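You operate a simulated robot arm through the tools that you are given. There is no shell and no other tool.

Carry out the task below with a simulated robot arm. There is one attempt and no reset: what you move stays moved.

TASK
The long chute feeds two blanks: cure it at the setting plate.
Fine: stroke once; free the orange handle; if JET is not ON EDGE turn the nozzle knob till it is, else put the grey finger knob on 6 mm; leave the other, clamp, stroke again for ONE.
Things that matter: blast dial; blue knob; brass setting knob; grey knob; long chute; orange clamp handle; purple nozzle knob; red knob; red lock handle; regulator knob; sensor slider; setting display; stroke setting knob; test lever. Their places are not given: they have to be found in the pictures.

It is judged by the outcome, as a careful person would: the job done as asked, and still so three seconds after it is handed in. It fails if anything else is knocked over, pushed out of place, dropped, spilled or broken.

THE ROBOT
A 7-joint arm with a three-finger gripper, fixed in place. Base frame: the origin is at the foot of the arm, x ahead of it, y to its left, z up; the work surface is at about z = 980. Readings come in mm, rad, newtons and seconds.
Its first joint turns from -2.897 to 2.897 rad. Payload 2.69 kg.
The TCP is the grasp point between the finger pads, 30 mm short of the fingertips. In the tool frame z runs along the fingers and y along their closing line. The gripper opens to 128 mm. The gripper's body begins 117 mm behind the TCP.
Orientation is that of the tool frame in the base frame, as a unit quaternion [x, y, z, w]. With the fingers straight down and closing along the base's y, the tool's x points along the base's -x, its y along +y and its z along -z.

THE INTERFACE
- The arm moves only by the tool move_arm. Its argument "moves" is a list of rows, each an object (a shift or turn left out is 0, a gripper value left out holds the last) with "linear": the shift along the tool's x, y, z in mm, a list of three; "rot": the turn, a rotation vector about the tool's x, y, z in rad, a list of three; "gripper": the gripper command, from -1 (fully open) to 1 (shut), values between in proportion. In form: [{"linear": [x, y, z], "rot": [ax, ay, az], "gripper": gripper}, ...]. A call has 1 to 20 rows; each row is the pose to reach, as a shift and turn from the pose commanded when the call began, along the tool's axes at that moment. Each row takes 0.2 s and may step no farther than 50 mm and 0.15 rad from the row before; otherwise, or with a gripper value out of range, the whole call is refused. Where a pose cannot be reached the arm comes as near as it can. A force on the tool above 50 N (or 10 N above the force at the start of the call, whichever is more), or a blocked arm, ends the call early, and 0.2 s more pass. The fingers move at their own pace and stop on an object; they squeeze with about 38 N. The grip force told is the motor's: it shows also when the fingers shut on nothing. Time passes only in rows, and 0.2 s behind the last, so rows that repeat a pose let the fingers close. It gives the time, the measured TCP pose, the force on the tool (base axes), the opening and the grip force at its end, in the units of the frame above (readings bear some noise), with the torque about the TCP (base axes, N m) and any sound that the robot's microphone picked up, and new pictures: "show" is both (left out), scene, wrist or none.
- Cameras (640 x 400 px; columns grow to the right, rows downward): "scene" is fixed at [48.5, 502, 1758.4]; the picture's right is [-0.46, -0.89, 0.00], its down [-0.55, 0.28, -0.78] and it looks along [0.70, -0.36, -0.62] (base axes); focal length 332 px, centre (320, 200). "wrist" rides on the gripper at [58, 54, -131] in the tool frame; the picture's right is [-0.68, 0.74, 0.00], its down [-0.62, -0.57, -0.55] and it looks along [-0.40, -0.37, 0.84] (tool axes); focal length 234 px, centre (320, 200).
- lift_body(by): slides the trunk up (or, below 0, down) by that many mm; the arm rides with it, the base frame stays. It gives what a move gives, with no picture.
- pixel_to_xyz(camera, pixels): for up to 12 pixels [column, row] of the newest picture of that camera ("zoom" is the newest enlarged one), the place [x, y, z] in the base frame of the surface seen there, good to about 3 mm. It takes no simulated time.
- close_up(camera, box): a new picture of the part [left, top, right, bottom] of that camera's present view, enlarged. It takes no simulated time.
- close_job(): hands the job in; it is judged then, once.

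Leave the gripper open and the arm clear of the work at the hand-in unless told otherwise.

The tools are called after "Emit:" by a JSON object that holds its "method" and its "body". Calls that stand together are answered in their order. move_arm: Moves the arm, as the interface text tells. Its arguments: {"type":"object","properties":{"moves":{"type":"array","items":{"type":"object","properties":{"linear":{"type":"array","items":{"type":"number"}},"rot":{"type":"array","items":{"type":"number"}},"gripper":{"type":"number"}}}},"show":{"type":"string","enum":["both","scene","wrist","none"]}},"required":["moves"]} The other tools are called the same way: lift_body (by) slides the trunk up or down; pixel_to_xyz (camera, pixels) gives the place of the surface under pixels of a picture; close_up (camera, box) takes an enlarged picture of a part of a camera's view; close_job () hands the job in.

At the start:

```text
time_s: 0.0
tool_pos: [644.6, 90.8, 1373.1]
tcp_rot: [0.0, 1.0, -0.001, 0.0]
force: [0.6, 0.5, -0.8]
torque: [-0.01, 0.04, -0.02]
opening: 128.1
finger_force: 0.0
trunk travel left (down, up): [-150.0, 200.0]
```

scene: 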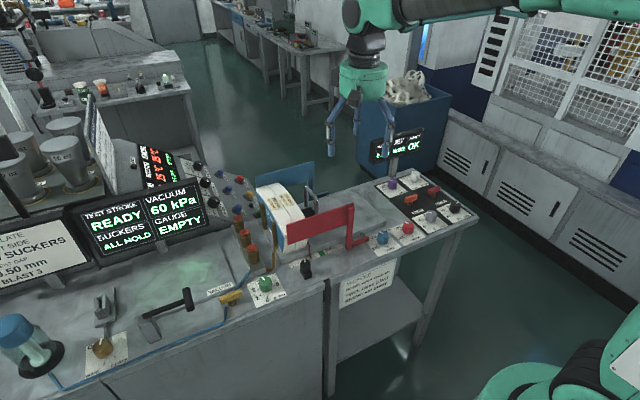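
wrist: 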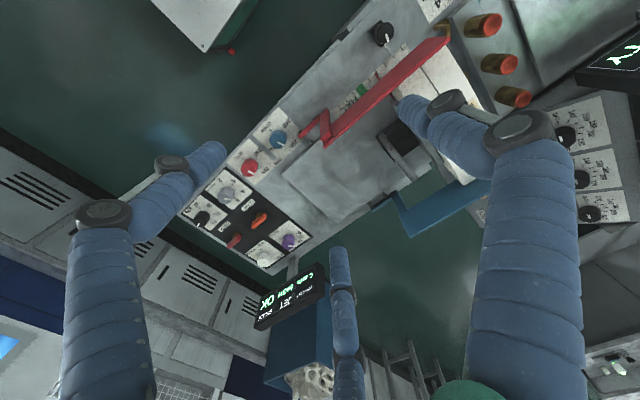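

I see a bench with displays, knobs and a red bar. I'll enlarge several parts of the scene to read the labels.

Emit:
{"method": "close_up", "body": {"camera": "scene", "box": [360, 120, 480, 195]}}

Emit:
{"method": "close_up", "body": {"camera": "scene", "box": [360, 160, 480, 250]}}

Emit:
{"method": "close_up", "body": {"camera": "scene", "box": [0, 180, 220, 310]}}

Emit:
{"method": "close_up", "body": {"camera": "scene", "box": [220, 160, 400, 310]}}

Emit:
{"method": "close_up", "body": {"camera": "scene", "box": [0, 270, 300, 400]}}

Emit:
{"method": "close_up", "body": {"camera": "scene", "box": [80, 120, 280, 280]}}

```text
5.33 times, centred on (420, 158) of scene
```

zoom: 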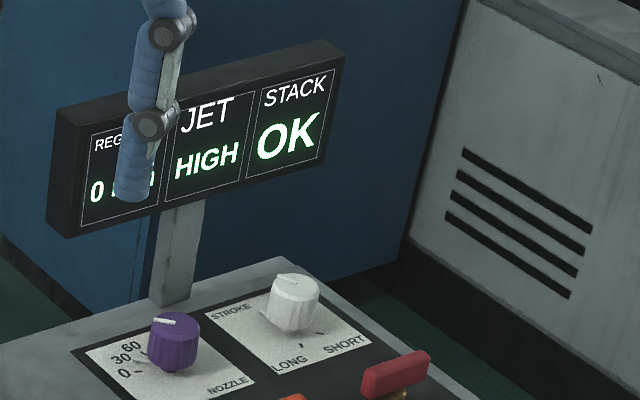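

```text
4.44 times, centred on (420, 205) of scene
```

zoom: 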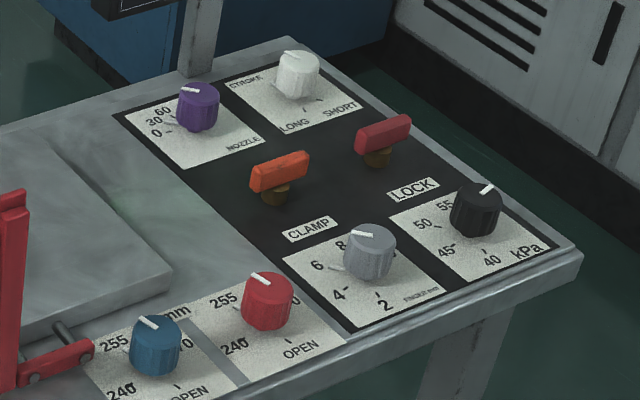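

```text
2.91 times, centred on (110, 245) of scene
```

zoom: 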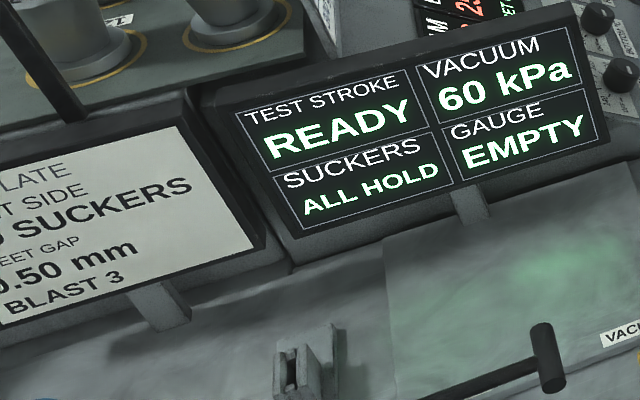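

```text
2.67 times, centred on (310, 235) of scene
```

zoom: 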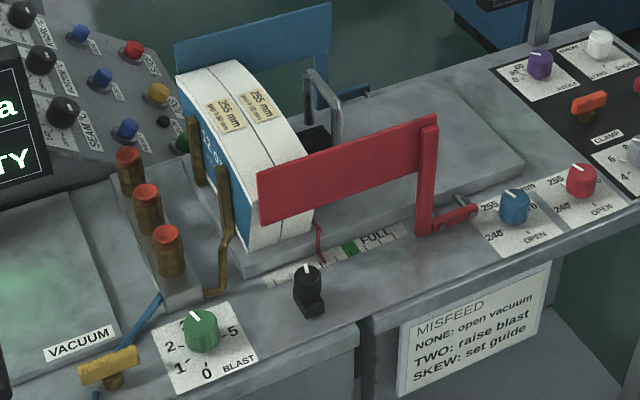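

```text
2.13 times, centred on (150, 335) of scene
```

zoom: 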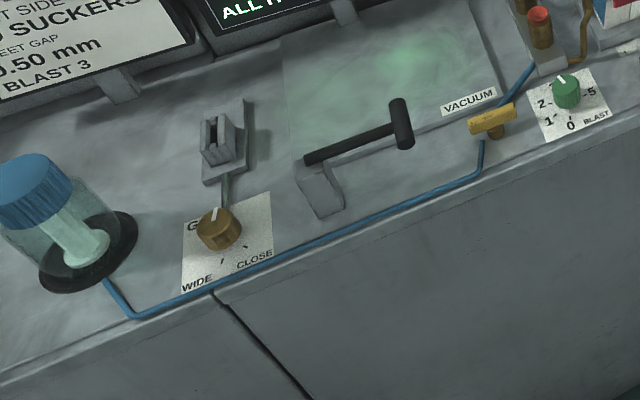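

```text
2.50 times, centred on (180, 200) of scene
```

zoom: 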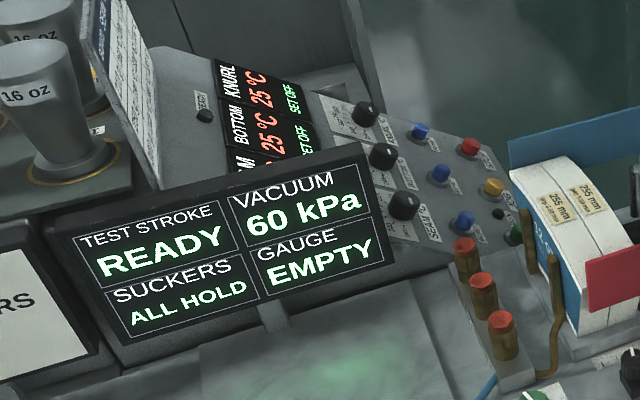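

I'll enlarge the wrist view of the setting panel and display next. I also want 3D points for the main parts.

Emit:
{"method": "close_up", "body": {"camera": "wrist", "box": [170, 100, 340, 330]}}

Emit:
{"method": "close_up", "body": {"camera": "wrist", "box": [240, 250, 350, 340]}}

Emit:
{"method": "pixel_to_xyz", "body": {"camera": "scene", "pixels": [[391, 182], [413, 176], [410, 198], [434, 190], [430, 212], [454, 203], [407, 227], [382, 236], [187, 298], [102, 348], [306, 267], [265, 283]]}}

Emit:
{"method": "pixel_to_xyz", "body": {"camera": "scene", "pixels": [[145, 328], [105, 318], [232, 297], [253, 250], [240, 230], [320, 225], [360, 240], [285, 215], [100, 240], [190, 220], [390, 150], [30, 250]]}}

```text
1.74 times, centred on (255, 215) of wrist
```

zoom: 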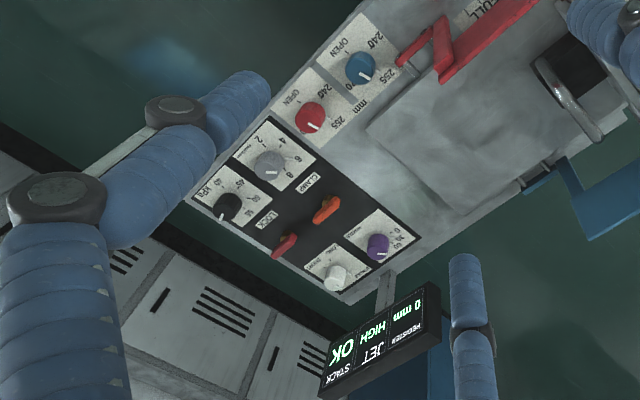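

```text
4.44 times, centred on (295, 295) of wrist
```

zoom: 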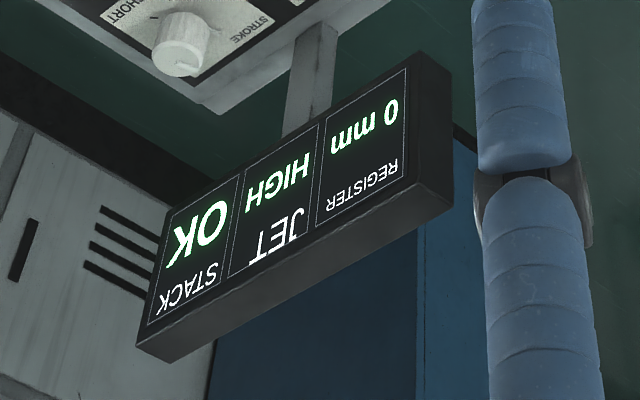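

```text
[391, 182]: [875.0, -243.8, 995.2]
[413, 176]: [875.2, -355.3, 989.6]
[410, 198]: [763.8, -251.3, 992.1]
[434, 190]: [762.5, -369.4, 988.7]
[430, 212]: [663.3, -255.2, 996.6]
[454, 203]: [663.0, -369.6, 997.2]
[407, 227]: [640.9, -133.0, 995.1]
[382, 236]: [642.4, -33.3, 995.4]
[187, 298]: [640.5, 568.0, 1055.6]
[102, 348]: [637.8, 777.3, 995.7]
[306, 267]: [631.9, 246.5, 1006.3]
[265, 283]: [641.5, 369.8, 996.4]
```

```text
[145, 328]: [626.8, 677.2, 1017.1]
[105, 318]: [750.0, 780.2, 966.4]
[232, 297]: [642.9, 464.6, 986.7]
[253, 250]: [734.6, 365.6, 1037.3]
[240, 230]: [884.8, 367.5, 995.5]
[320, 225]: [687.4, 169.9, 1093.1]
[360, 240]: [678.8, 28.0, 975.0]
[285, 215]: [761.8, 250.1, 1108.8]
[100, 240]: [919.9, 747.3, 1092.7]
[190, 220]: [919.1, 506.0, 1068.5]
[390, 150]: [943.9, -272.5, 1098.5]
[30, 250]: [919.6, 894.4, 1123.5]
```

The display above the plate reads REGISTER 0 mm, JET HIGH and STACK OK, so JET is not ON EDGE. The test stroke display reads READY. I'll move the arm left, staying high, so the wrist camera can look at the test lever (near pixel 187,298) and the spec sign.

Emit:
{"method": "move_arm", "body": {"moves": [{"linear": [7, 44, 0]}, {"linear": [14, 88, 0]}, {"linear": [21, 132, 0]}, {"linear": [28, 176, 0]}, {"linear": [35, 220, 0]}, {"linear": [42, 264, 0]}, {"linear": [49, 308, 0]}, {"linear": [56, 352, 0]}, {"linear": [63, 396, 10]}, {"linear": [70, 440, 40]}, {"linear": [77, 484, 80]}, {"linear": [84, 528, 110]}, {"linear": [84, 528, 110]}]}}

```text
refused: row 10 steps farther than a row can; nothing moved
```

That call was refused because one row's step was too long. I'll repeat it with smaller steps.

Emit:
{"method": "move_arm", "body": {"moves": [{"linear": [7, 44, 0]}, {"linear": [14, 88, 5]}, {"linear": [21, 132, 15]}, {"linear": [28, 176, 25]}, {"linear": [35, 220, 35]}, {"linear": [42, 264, 45]}, {"linear": [49, 308, 55]}, {"linear": [56, 352, 65]}, {"linear": [63, 396, 75]}, {"linear": [70, 440, 85]}, {"linear": [77, 484, 97]}, {"linear": [84, 528, 110]}, {"linear": [84, 528, 110]}]}}

```text
time_s: 2.8
tool_pos: [559.2, 619.2, 1260.9]
tcp_rot: [0.0, 1.0, 0.0, -0.001]
force: [0.2, 0.1, -1.5]
torque: [-0.09, 0.01, -0.04]
opening: 128.2
finger_force: 0.0
trunk travel left (down, up): [-150.0, 200.0]
```

scene: 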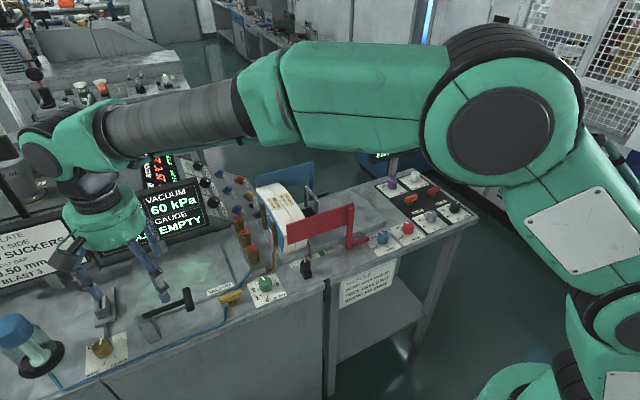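
wrist: 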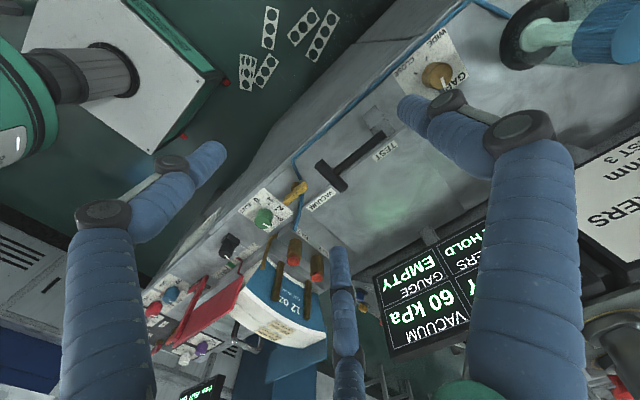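

Emit:
{"method": "close_up", "body": {"camera": "wrist", "box": [240, 60, 480, 260]}}

Emit:
{"method": "close_up", "body": {"camera": "wrist", "box": [120, 170, 360, 390]}}

Emit:
{"method": "pixel_to_xyz", "body": {"camera": "wrist", "pixels": [[320, 168], [330, 179], [341, 189], [345, 165], [365, 147], [383, 133], [375, 118], [340, 150], [330, 190], [400, 160]]}}

Emit:
{"method": "close_up", "body": {"camera": "scene", "box": [120, 270, 220, 350]}}

Emit:
{"method": "close_up", "body": {"camera": "wrist", "box": [480, 120, 640, 270]}}

```text
2.00 times, centred on (360, 160) of wrist
```

zoom: 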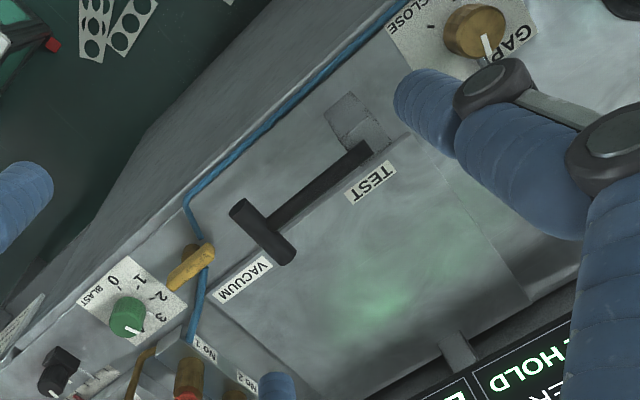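

```text
1.82 times, centred on (240, 280) of wrist
```

zoom: 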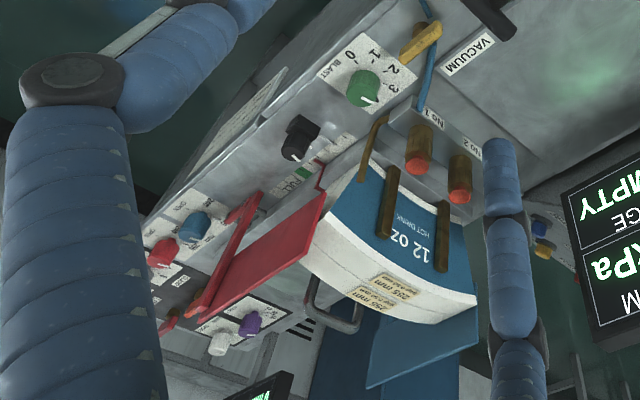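

```text
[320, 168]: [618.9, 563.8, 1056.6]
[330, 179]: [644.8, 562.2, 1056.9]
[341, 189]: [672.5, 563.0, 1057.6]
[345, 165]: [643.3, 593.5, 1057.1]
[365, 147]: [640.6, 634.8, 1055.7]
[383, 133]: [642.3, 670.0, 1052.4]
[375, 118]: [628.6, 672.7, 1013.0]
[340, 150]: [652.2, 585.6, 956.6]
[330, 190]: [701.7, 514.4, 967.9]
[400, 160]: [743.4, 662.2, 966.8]
```

```text
5.00 times, centred on (170, 310) of scene
```

zoom: 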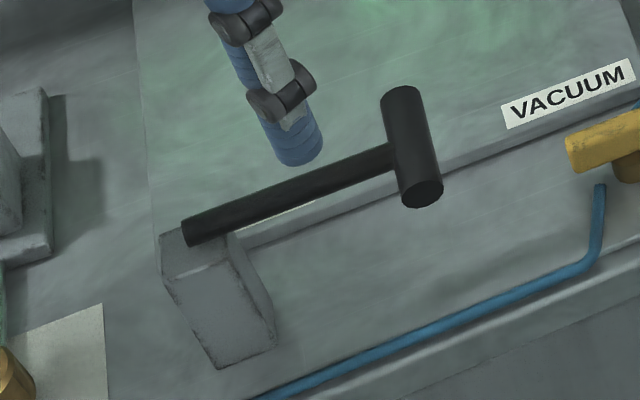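

```text
2.67 times, centred on (560, 195) of wrist
```

zoom: 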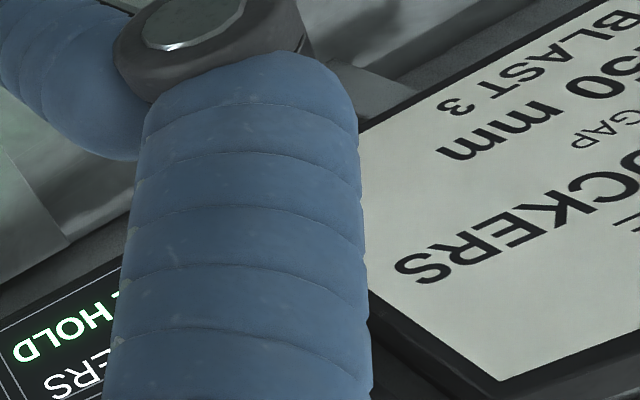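

The lever is marked TEST. It is a black bar along y, hinged near (640,672,1052), with a T-grip at about (645,562,1057). The knob near (638,777) is GAP and the green dial is BLAST. I'll close the fingers and hover above the T-grip.

Emit:
{"method": "move_arm", "body": {"moves": [{"linear": [-20, -14, 30], "gripper": 1}, {"linear": [-43, -28, 65], "gripper": 1}, {"linear": [-65, -43, 100], "gripper": 1}, {"linear": [-86, -57, 135], "gripper": 1}, {"linear": [-86, -57, 145], "gripper": 1}, {"linear": [-86, -57, 145], "gripper": 1}]}}

```text
time_s: 4.2
tool_pos: [645.5, 561.0, 1117.6]
tcp_rot: [0.0, 1.0, 0.0, 0.001]
force: [0.6, 0.0, 0.3]
torque: [-0.01, 0.01, -0.02]
opening: 1.9
finger_force: 31.3
trunk travel left (down, up): [-150.0, 200.0]
```

scene: 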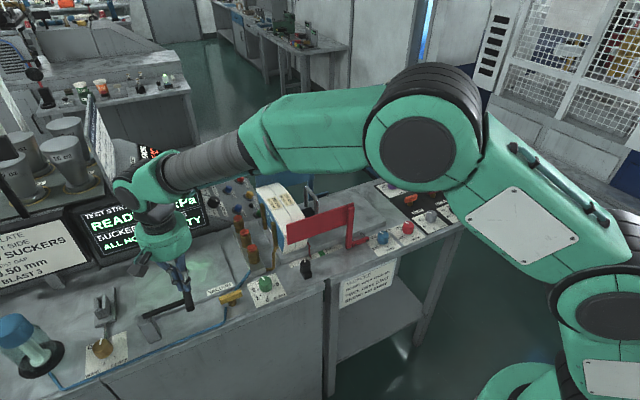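
wrist: 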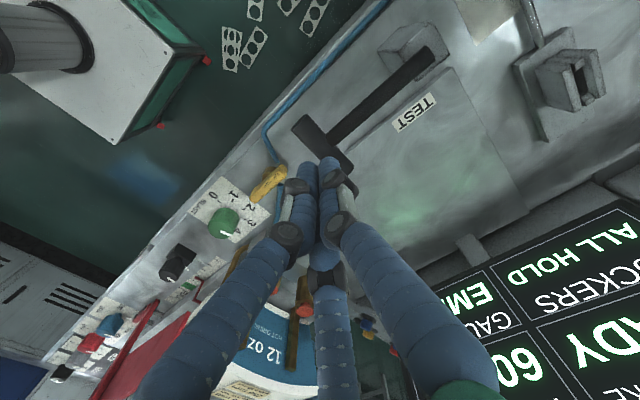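

Fingers are closed about 30 mm above the T-grip. I'll press down slowly.

Emit:
{"method": "move_arm", "body": {"moves": [{"linear": [0, 0, 8]}, {"linear": [0, 0, 16]}, {"linear": [0, 0, 24]}, {"linear": [0, 1, 32]}, {"linear": [0, 2, 40]}]}}

```text
time_s: 5.4
tool_pos: [646.3, 563.0, 1075.8]
tcp_rot: [0.0, 1.0, 0.0, 0.0]
force: [1.4, 0.6, 1.2]
torque: [0.01, -0.01, -0.01]
opening: 2.2
finger_force: 31.7
trunk travel left (down, up): [-150.0, 200.0]
```

scene: 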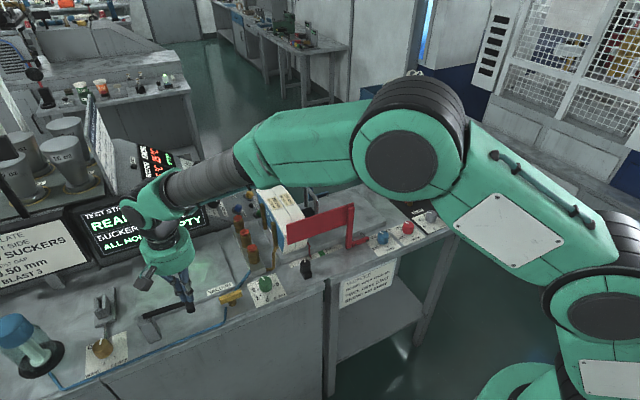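
wrist: 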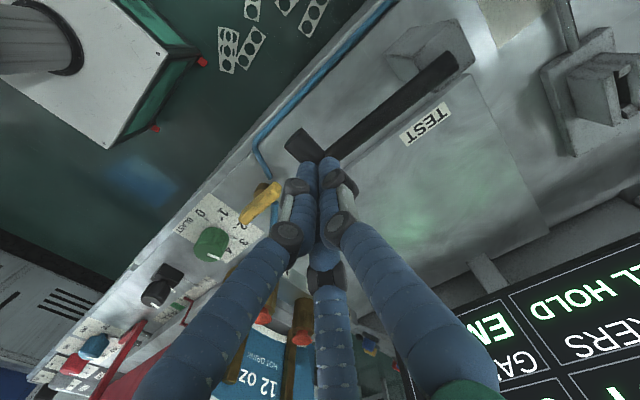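

There is almost no force on the tool. I'll check whether the lever has started to tilt.

Emit:
{"method": "close_up", "body": {"camera": "wrist", "box": [260, 20, 500, 200]}}

Emit:
{"method": "pixel_to_xyz", "body": {"camera": "wrist", "pixels": [[298, 140], [310, 150], [340, 150], [370, 125], [400, 103], [430, 80], [450, 60]]}}

Emit:
{"method": "close_up", "body": {"camera": "scene", "box": [130, 240, 230, 350]}}

```text
2.22 times, centred on (380, 110) of wrist
```

zoom: 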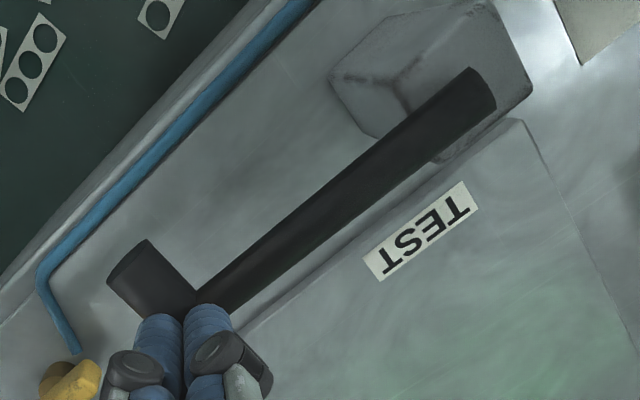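

```text
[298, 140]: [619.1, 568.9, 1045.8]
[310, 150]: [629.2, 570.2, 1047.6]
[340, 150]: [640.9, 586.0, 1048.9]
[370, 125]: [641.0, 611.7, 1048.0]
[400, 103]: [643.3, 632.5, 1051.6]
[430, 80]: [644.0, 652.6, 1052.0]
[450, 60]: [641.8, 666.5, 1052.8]
```

```text
3.64 times, centred on (180, 295) of scene
```

zoom: 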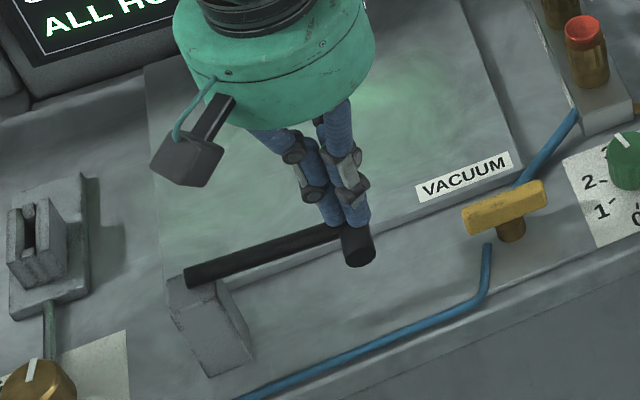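

The lever is tilting down under the fingers: the grip surface has gone from 1057 to about 1046. I'll keep pressing.

Emit:
{"method": "move_arm", "body": {"moves": [{"linear": [0, 0, 6]}, {"linear": [0, 1, 12]}, {"linear": [0, 1, 18]}, {"linear": [0, 2, 24]}, {"linear": [0, 3, 30]}]}}

```text
time_s: 6.6
tool_pos: [644.4, 565.8, 1047.2]
tcp_rot: [0.0, 1.0, 0.001, 0.0]
force: [1.7, -1.3, 5.2]
torque: [0.05, -0.04, -0.03]
opening: 2.0
finger_force: 31.2
trunk travel left (down, up): [-150.0, 200.0]
```

scene: 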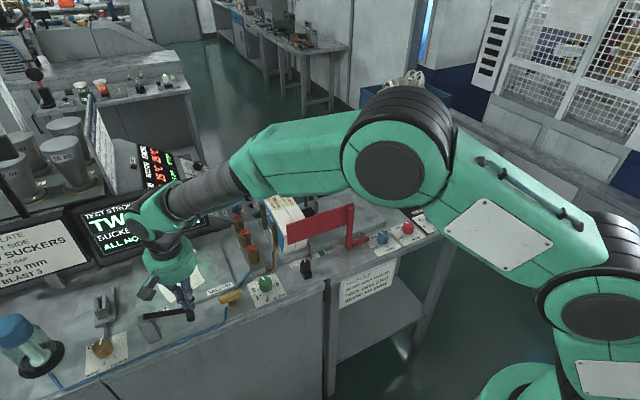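
wrist: 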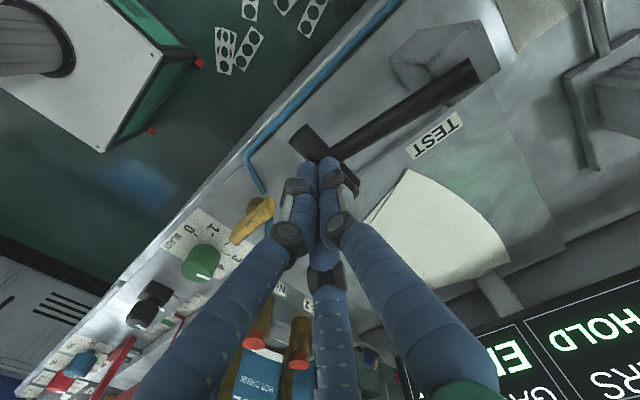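

The display now shows TWO and the blanks are out on the plate. I'll raise the arm, let the lever come back, and move up to read the displays.

Emit:
{"method": "move_arm", "body": {"moves": [{"linear": [0, -1, -12]}, {"linear": [0, -2, -24]}, {"linear": [0, -3, -45]}, {"linear": [0, -3, -75]}, {"linear": [0, -3, -120]}, {"linear": [0, -40, -150]}, {"linear": [0, -85, -170]}, {"linear": [0, -130, -185]}, {"linear": [0, -175, -200]}, {"linear": [0, -220, -215]}, {"linear": [0, -220, -215]}]}}

```text
time_s: 9.0
tool_pos: [647.8, 344.1, 1264.8]
tcp_rot: [0.0, 1.0, 0.001, 0.0]
force: [0.3, -1.3, -0.3]
torque: [0.09, 0.0, 0.01]
opening: 2.0
finger_force: 31.3
trunk travel left (down, up): [-150.0, 200.0]
```

scene: 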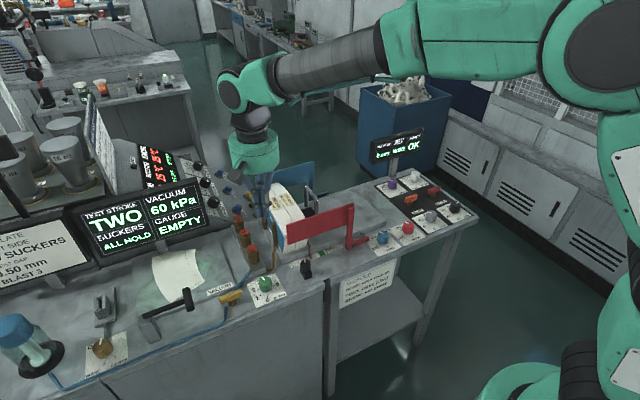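
wrist: 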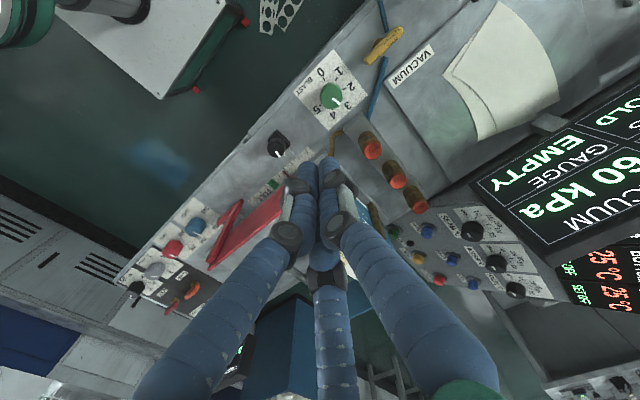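

The lever is back up and the display holds TWO. Next I'll read the setting display and the clamp area closely.

Emit:
{"method": "close_up", "body": {"camera": "scene", "box": [365, 125, 429, 165]}}

Emit:
{"method": "close_up", "body": {"camera": "scene", "box": [370, 168, 434, 208]}}

Emit:
{"method": "close_up", "body": {"camera": "scene", "box": [400, 180, 472, 228]}}

Emit:
{"method": "close_up", "body": {"camera": "scene", "box": [80, 190, 280, 320]}}

```text
10.00 times, centred on (397, 145) of scene
```

zoom: 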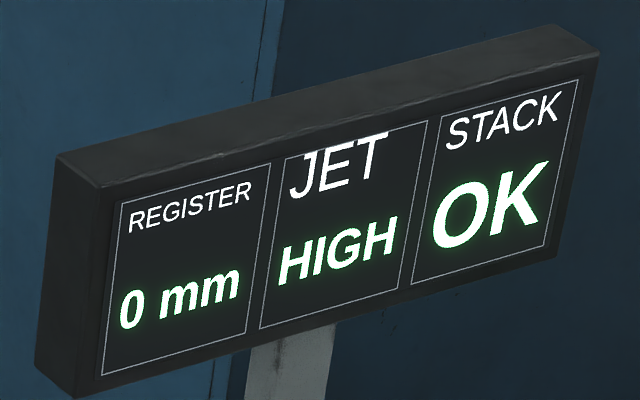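

```text
10.00 times, centred on (402, 188) of scene
```

zoom: 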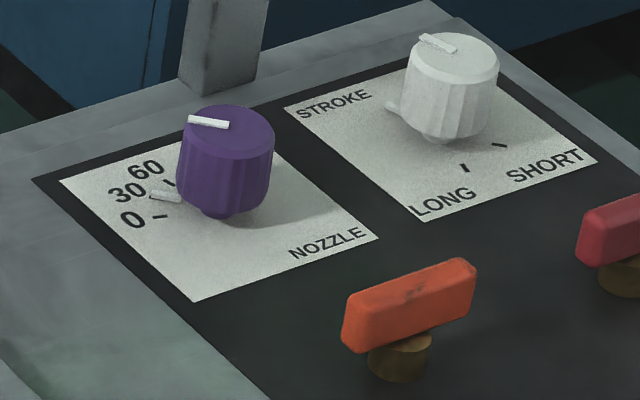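

```text
8.33 times, centred on (436, 204) of scene
```

zoom: 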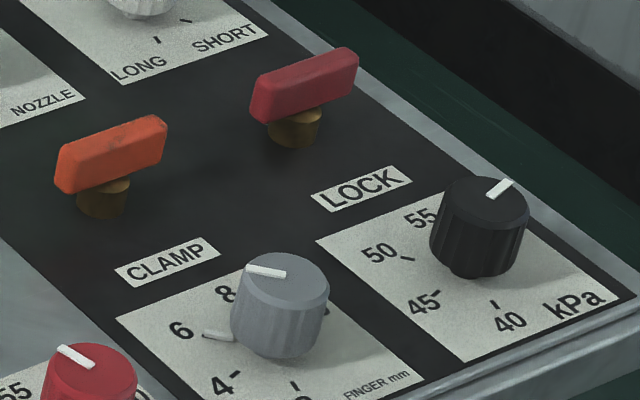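

```text
3.08 times, centred on (180, 255) of scene
```

zoom: 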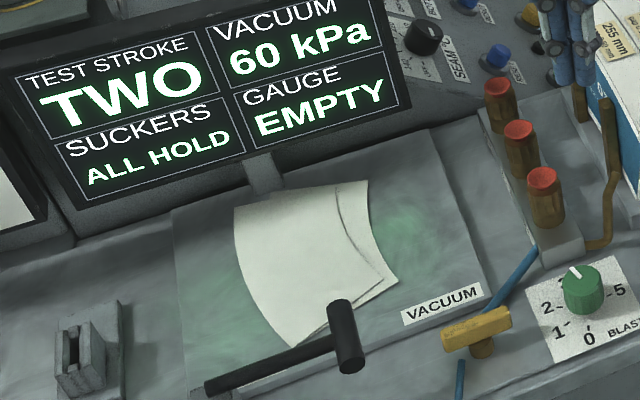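

JET reads HIGH, so the nozzle branch applies. The grey finger knob stays where it is. I'll move over the setting plate at height to look at the orange handle and the nozzle knob.

Emit:
{"method": "move_arm", "body": {"moves": [{"linear": [0, -45, -10]}, {"linear": [0, -90, -10]}, {"linear": [0, -135, -10]}, {"linear": [0, -180, -10]}, {"linear": [0, -225, -10]}, {"linear": [0, -270, -10]}, {"linear": [0, -315, -10]}, {"linear": [0, -360, -10]}, {"linear": [0, -405, -10]}, {"linear": [0, -450, -10]}, {"linear": [0, -495, 0]}, {"linear": [0, -515, 30]}, {"linear": [0, -515, 60]}, {"linear": [0, -515, 60]}]}}

```text
time_s: 12.0
tool_pos: [648.1, -169.1, 1201.8]
tcp_rot: [0.0, 1.0, 0.0, 0.0]
force: [-0.3, 0.3, 0.5]
torque: [-0.01, 0.07, -0.03]
opening: 2.1
finger_force: 31.6
trunk travel left (down, up): [-150.0, 200.0]
```

scene: 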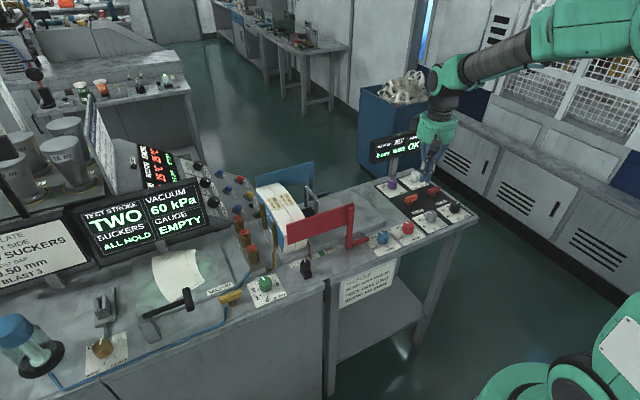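
wrist: 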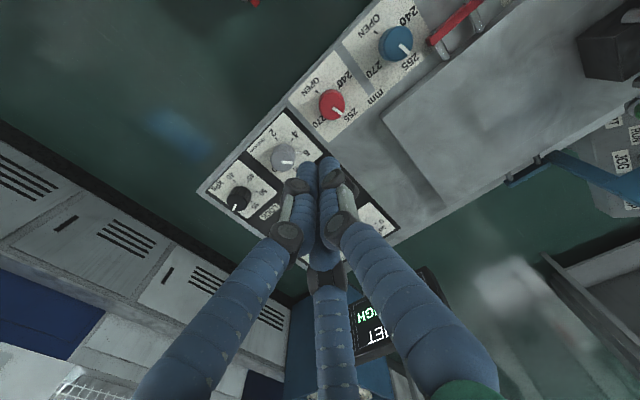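

The closed fingers hide the plate. I'll open them and shift a little to see it.

Emit:
{"method": "move_arm", "body": {"moves": [{"linear": [0, 0, -30], "gripper": -1}, {"linear": [20, 20, -50], "gripper": -1}, {"linear": [40, 30, -60], "gripper": -1}, {"linear": [40, 30, -60], "gripper": -1}]}}

Emit:
{"method": "close_up", "body": {"camera": "wrist", "box": [180, 100, 420, 300]}}

```text
time_s: 13.0
tool_pos: [607.2, -138.2, 1262.5]
tcp_rot: [-0.001, 1.0, -0.001, 0.0]
force: [-0.5, 0.0, -0.4]
torque: [0.0, -0.03, 0.0]
opening: 127.9
finger_force: 0.2
trunk travel left (down, up): [-150.0, 200.0]
```

scene: 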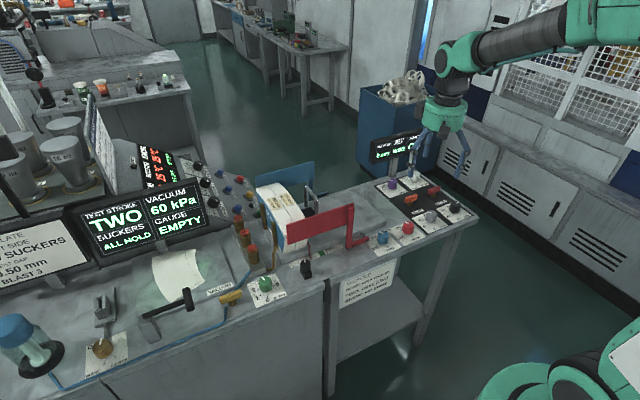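
wrist: 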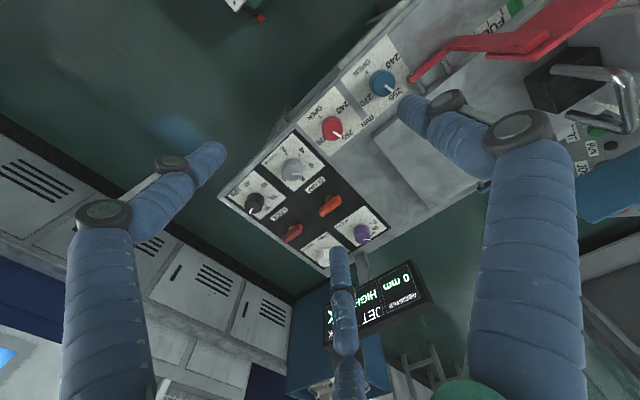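

```text
2.00 times, centred on (300, 200) of wrist
```

zoom: 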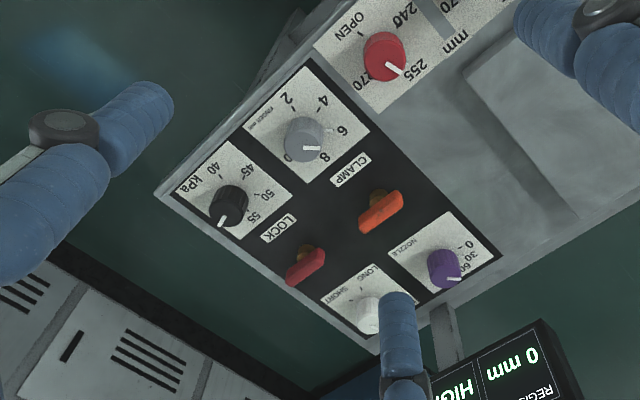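

I'll take 3D points from this enlarged view: the orange bar and its post, and the purple knob with its scale ticks.

Emit:
{"method": "pixel_to_xyz", "body": {"camera": "zoom", "pixels": [[364, 226], [380, 210], [398, 194], [376, 192], [288, 280], [305, 268], [322, 252], [442, 262], [458, 279], [440, 285], [350, 235], [395, 225]]}}

Emit:
{"method": "pixel_to_xyz", "body": {"camera": "zoom", "pixels": [[303, 135], [315, 148], [295, 155], [229, 203], [368, 312], [470, 244], [475, 256], [462, 266], [350, 172], [276, 230], [400, 245], [430, 270]]}}

Emit:
{"method": "close_up", "body": {"camera": "wrist", "box": [305, 175, 401, 255]}}

```text
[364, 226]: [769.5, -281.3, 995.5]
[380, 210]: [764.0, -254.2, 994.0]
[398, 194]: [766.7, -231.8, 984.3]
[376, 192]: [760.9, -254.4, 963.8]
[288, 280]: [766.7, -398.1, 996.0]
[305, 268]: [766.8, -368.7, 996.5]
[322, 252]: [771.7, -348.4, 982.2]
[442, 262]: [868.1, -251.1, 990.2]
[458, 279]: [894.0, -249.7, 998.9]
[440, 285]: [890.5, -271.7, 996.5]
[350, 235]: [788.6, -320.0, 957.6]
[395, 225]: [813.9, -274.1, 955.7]
```

```text
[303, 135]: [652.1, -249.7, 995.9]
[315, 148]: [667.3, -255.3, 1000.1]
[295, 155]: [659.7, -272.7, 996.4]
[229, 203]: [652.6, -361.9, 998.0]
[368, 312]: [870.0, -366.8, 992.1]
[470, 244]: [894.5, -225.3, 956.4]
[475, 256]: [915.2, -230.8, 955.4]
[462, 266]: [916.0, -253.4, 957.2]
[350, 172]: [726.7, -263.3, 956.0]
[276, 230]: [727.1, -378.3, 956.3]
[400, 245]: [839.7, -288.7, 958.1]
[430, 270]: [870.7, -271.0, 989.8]
```

```text
5.00 times, centred on (353, 215) of wrist
```

zoom: 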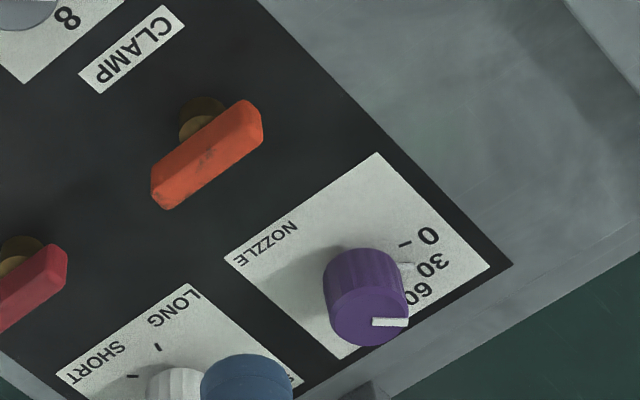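

The orange bar lies along y, centred near (766,-255), with its top at about z 996 and the plate at z 956. The purple knob is near (877,-250). Before going close, I'll check the display's extents for clearance.

Emit:
{"method": "pixel_to_xyz", "body": {"camera": "scene", "pixels": [[372, 142], [376, 160], [423, 130], [421, 148], [400, 134], [393, 168], [398, 156], [380, 138]]}}

Emit:
{"method": "close_up", "body": {"camera": "scene", "box": [360, 60, 480, 220]}}

```text
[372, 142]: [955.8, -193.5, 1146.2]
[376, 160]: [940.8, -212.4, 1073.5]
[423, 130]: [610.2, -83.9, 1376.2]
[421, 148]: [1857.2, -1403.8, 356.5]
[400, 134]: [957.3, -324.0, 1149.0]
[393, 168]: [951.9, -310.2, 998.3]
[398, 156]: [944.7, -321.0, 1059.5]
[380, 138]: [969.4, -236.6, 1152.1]
```

```text
2.50 times, centred on (420, 140) of scene
```

zoom: 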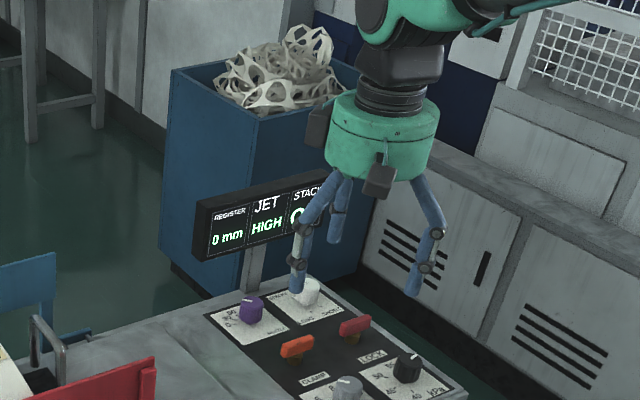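

The display front face is at x≈941 and spans z 1059–1149, so I need to keep the hand clear of it. I'll turn the tool 90° so the fingers close along base x, across the orange bar. Then I'll hover at (766,-255) with the fingers about 45 mm apart.

Emit:
{"method": "move_arm", "body": {"moves": [{"linear": [-14.5, -10.6, 14.7], "rot": [0, 0, 0.1428], "gripper": 0.3}, {"linear": [-29, -21.2, 29.4], "rot": [0, 0, 0.2856]}, {"linear": [-43.4, -31.9, 44.1], "rot": [0, 0, 0.4284]}, {"linear": [-57.8, -42.5, 58.8], "rot": [0, 0, 0.5712]}, {"linear": [-72.3, -53.1, 73.5], "rot": [0, 0, 0.714]}, {"linear": [-86.7, -63.8, 88.2], "rot": [0, 0, 0.8568]}, {"linear": [-101.2, -74.4, 103], "rot": [0, 0, 0.9996]}, {"linear": [-115.6, -85, 117.8], "rot": [0, 0, 1.1424]}, {"linear": [-130, -95.7, 132.5], "rot": [0, 0, 1.2852]}, {"linear": [-144.5, -106.3, 147], "rot": [0, 0, 1.428]}, {"linear": [-159, -117, 162], "rot": [0, 0, 1.5708]}, {"linear": [-159, -117, 180], "rot": [0, 0, 1.5708]}, {"linear": [-159, -117, 180], "rot": [0, 0, 1.5708]}]}}

Emit:
{"method": "close_up", "body": {"camera": "scene", "box": [360, 110, 480, 230]}}

```text
time_s: 15.8
tool_pos: [765.0, -255.1, 1081.4]
tcp_rot: [0.707, 0.707, -0.001, 0.0]
force: [0.4, -0.1, -0.4]
torque: [-0.01, -0.03, -0.01]
opening: 44.8
finger_force: 0.1
trunk travel left (down, up): [-150.0, 200.0]
```

scene: 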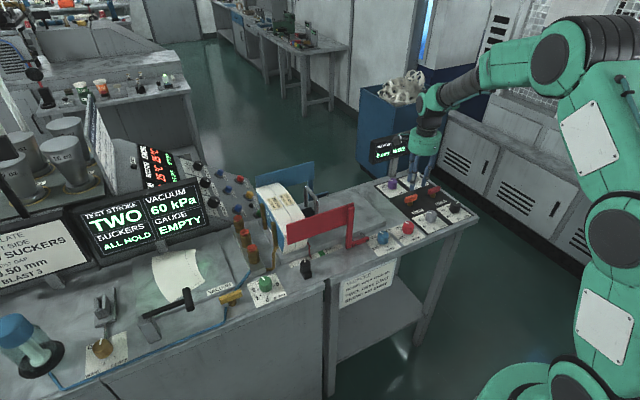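
wrist: 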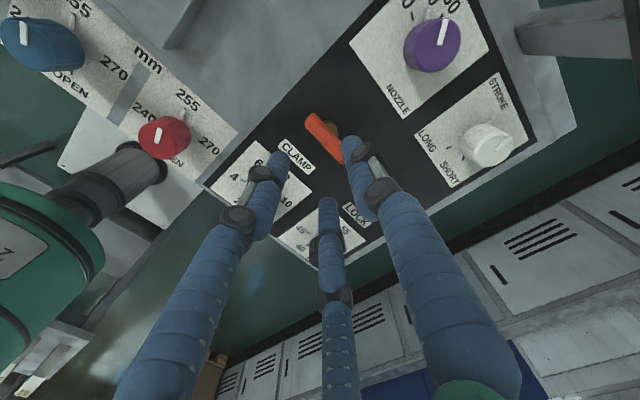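

```text
3.33 times, centred on (420, 170) of scene
```

zoom: 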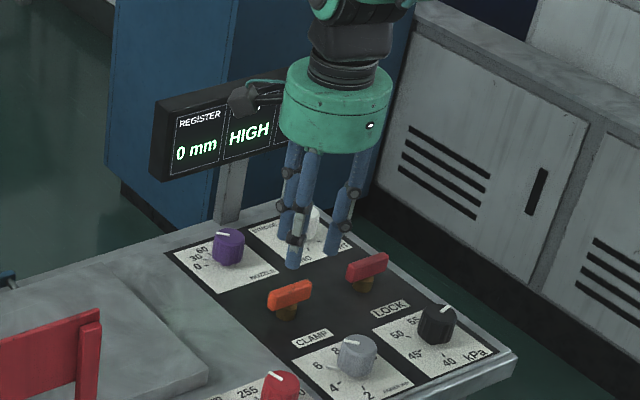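

This gives a clear view of the plate. I'll enlarge the nozzle knob and the orange bar and take precise points.

Emit:
{"method": "close_up", "body": {"camera": "wrist", "box": [345, 0, 505, 120]}}

Emit:
{"method": "pixel_to_xyz", "body": {"camera": "wrist", "pixels": [[312, 120], [325, 138], [335, 152], [333, 128], [305, 122], [318, 112], [432, 45], [442, 20], [444, 34], [410, 50], [455, 45], [430, 68]]}}

Emit:
{"method": "close_up", "body": {"camera": "wrist", "box": [260, 90, 400, 220]}}

```text
3.33 times, centred on (425, 60) of wrist
```

zoom: 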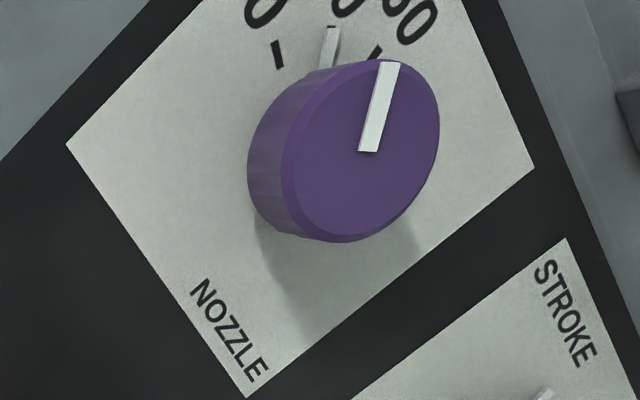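

```text
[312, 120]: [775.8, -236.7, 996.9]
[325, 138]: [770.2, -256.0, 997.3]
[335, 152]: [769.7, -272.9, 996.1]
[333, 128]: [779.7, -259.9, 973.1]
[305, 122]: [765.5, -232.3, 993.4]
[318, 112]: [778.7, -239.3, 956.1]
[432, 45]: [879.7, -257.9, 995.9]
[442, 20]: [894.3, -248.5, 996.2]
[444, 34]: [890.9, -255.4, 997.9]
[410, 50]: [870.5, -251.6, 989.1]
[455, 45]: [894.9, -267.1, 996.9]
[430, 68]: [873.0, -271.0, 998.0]
```

```text
3.08 times, centred on (330, 155) of wrist
```

zoom: 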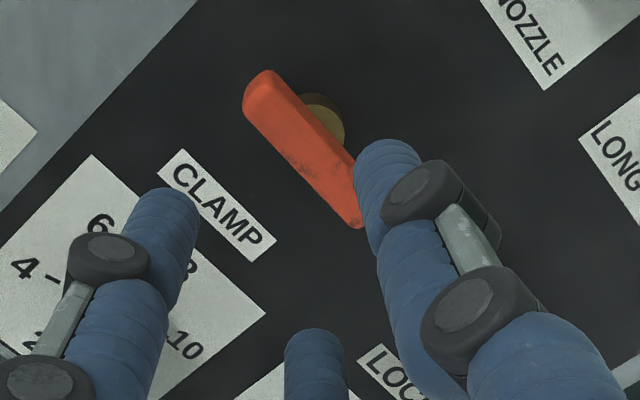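

The bar is centred near (767,-256) and the pointer stands at 30 on the nozzle scale. I'll go down with the fingers either side of the orange bar, fingertips stopping at about z 980.

Emit:
{"method": "move_arm", "body": {"moves": [{"linear": [0, 2, 25]}, {"linear": [0, 2, 45]}, {"linear": [0, 2, 60]}, {"linear": [0, 2, 70]}, {"linear": [0, 2, 70]}]}}

Emit:
{"method": "close_up", "body": {"camera": "scene", "box": [370, 140, 470, 230]}}

Emit:
{"method": "close_up", "body": {"camera": "wrist", "box": [240, 90, 420, 230]}}

```text
time_s: 17.0
tool_pos: [768.3, -254.8, 1013.1]
tcp_rot: [0.707, 0.707, 0.001, 0.0]
force: [1.0, 0.2, -0.1]
torque: [0.0, 0.05, 0.01]
opening: 44.8
finger_force: 0.0
trunk travel left (down, up): [-150.0, 200.0]
```

scene: 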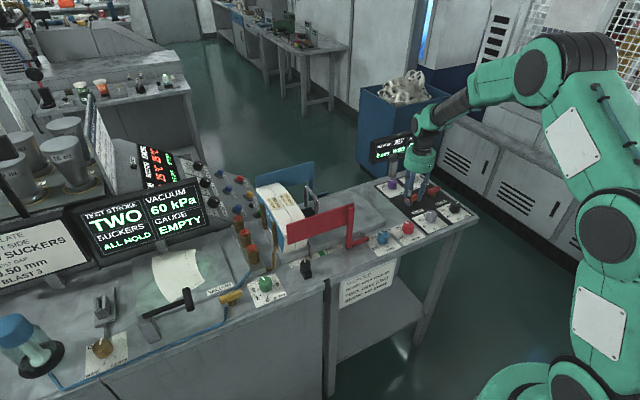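
wrist: 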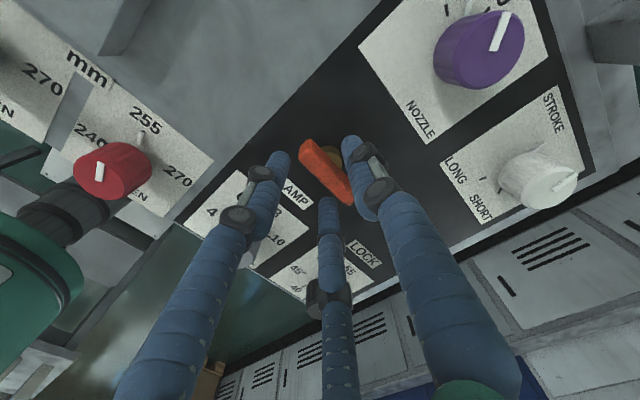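

```text
4.44 times, centred on (420, 185) of scene
```

zoom: 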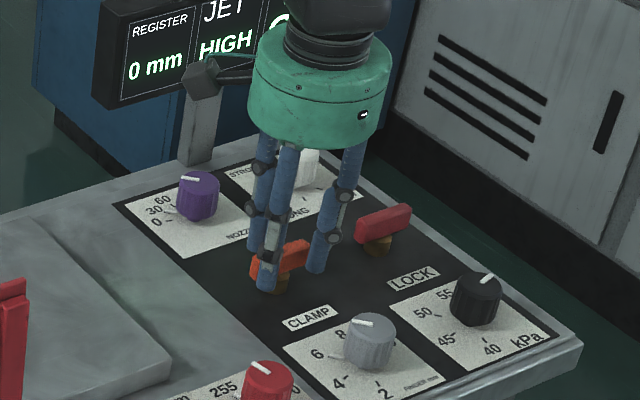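

```text
2.86 times, centred on (330, 160) of wrist
```

zoom: 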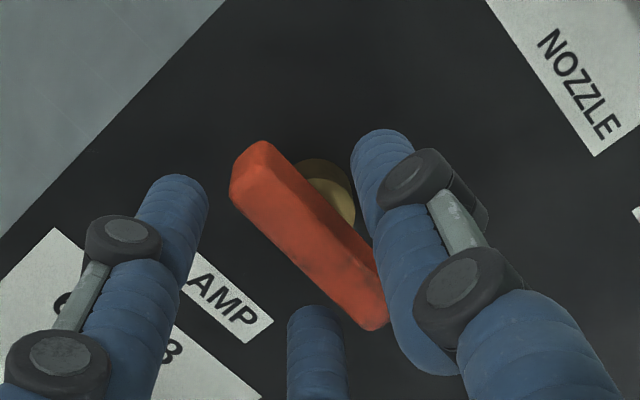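

The fingers straddle the bar, so I'll close on it.

Emit:
{"method": "move_arm", "body": {"moves": [{"gripper": 1}, {"gripper": 1}, {"gripper": 1}]}}

Emit:
{"method": "close_up", "body": {"camera": "wrist", "box": [240, 90, 420, 230]}}

```text
time_s: 17.8
tool_pos: [767.7, -256.0, 1013.0]
tcp_rot: [0.707, 0.707, 0.0, 0.0]
force: [3.1, 1.7, -1.2]
torque: [0.05, -0.15, 0.04]
opening: 21.3
finger_force: 44.7
trunk travel left (down, up): [-150.0, 200.0]
```

scene: 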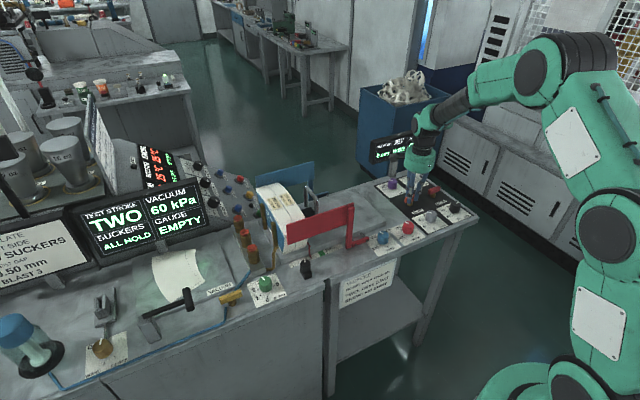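
wrist: 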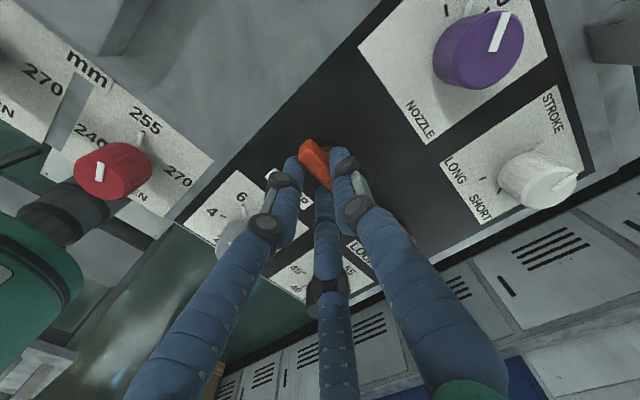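

```text
2.86 times, centred on (330, 160) of wrist
```

zoom: 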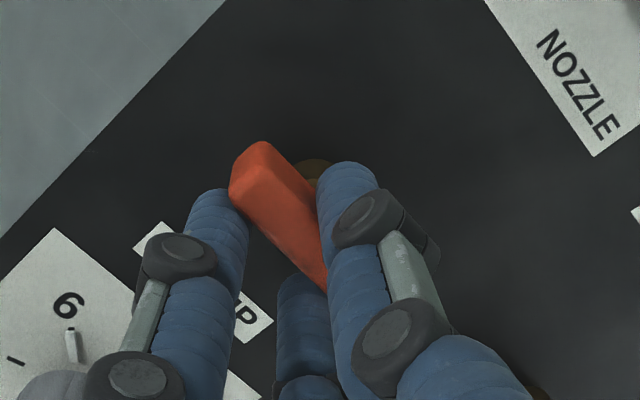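

Gripped: opening 21 mm with 45 N grip force. I'll try a small counter-clockwise turn as seen from above (negative about tool z) and watch the torque.

Emit:
{"method": "move_arm", "body": {"moves": [{"rot": [0, 0, -0.08]}, {"rot": [0, 0, -0.16]}, {"rot": [0, 0, -0.24]}]}}

Emit:
{"method": "close_up", "body": {"camera": "wrist", "box": [240, 90, 420, 230]}}

```text
time_s: 18.6
tool_pos: [767.0, -255.8, 1013.2]
tcp_rot: [0.617, 0.787, 0.0, 0.0]
force: [-9.6, -8.4, 1.2]
torque: [-0.95, -0.02, -0.09]
opening: 21.6
finger_force: 44.8
trunk travel left (down, up): [-150.0, 200.0]
```

scene: 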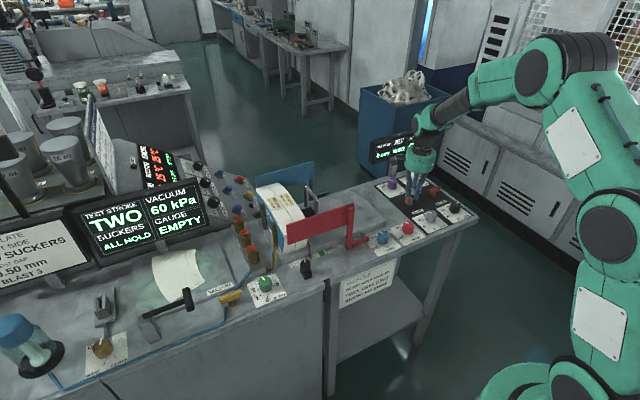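
wrist: 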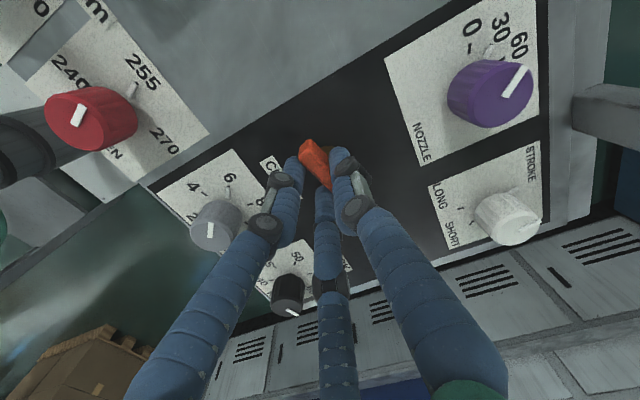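

```text
2.86 times, centred on (330, 160) of wrist
```

zoom: 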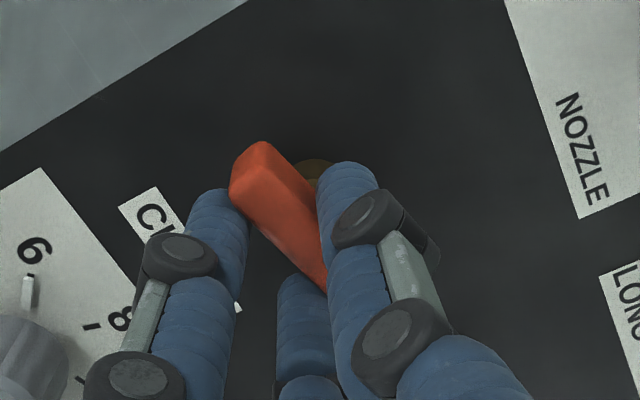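

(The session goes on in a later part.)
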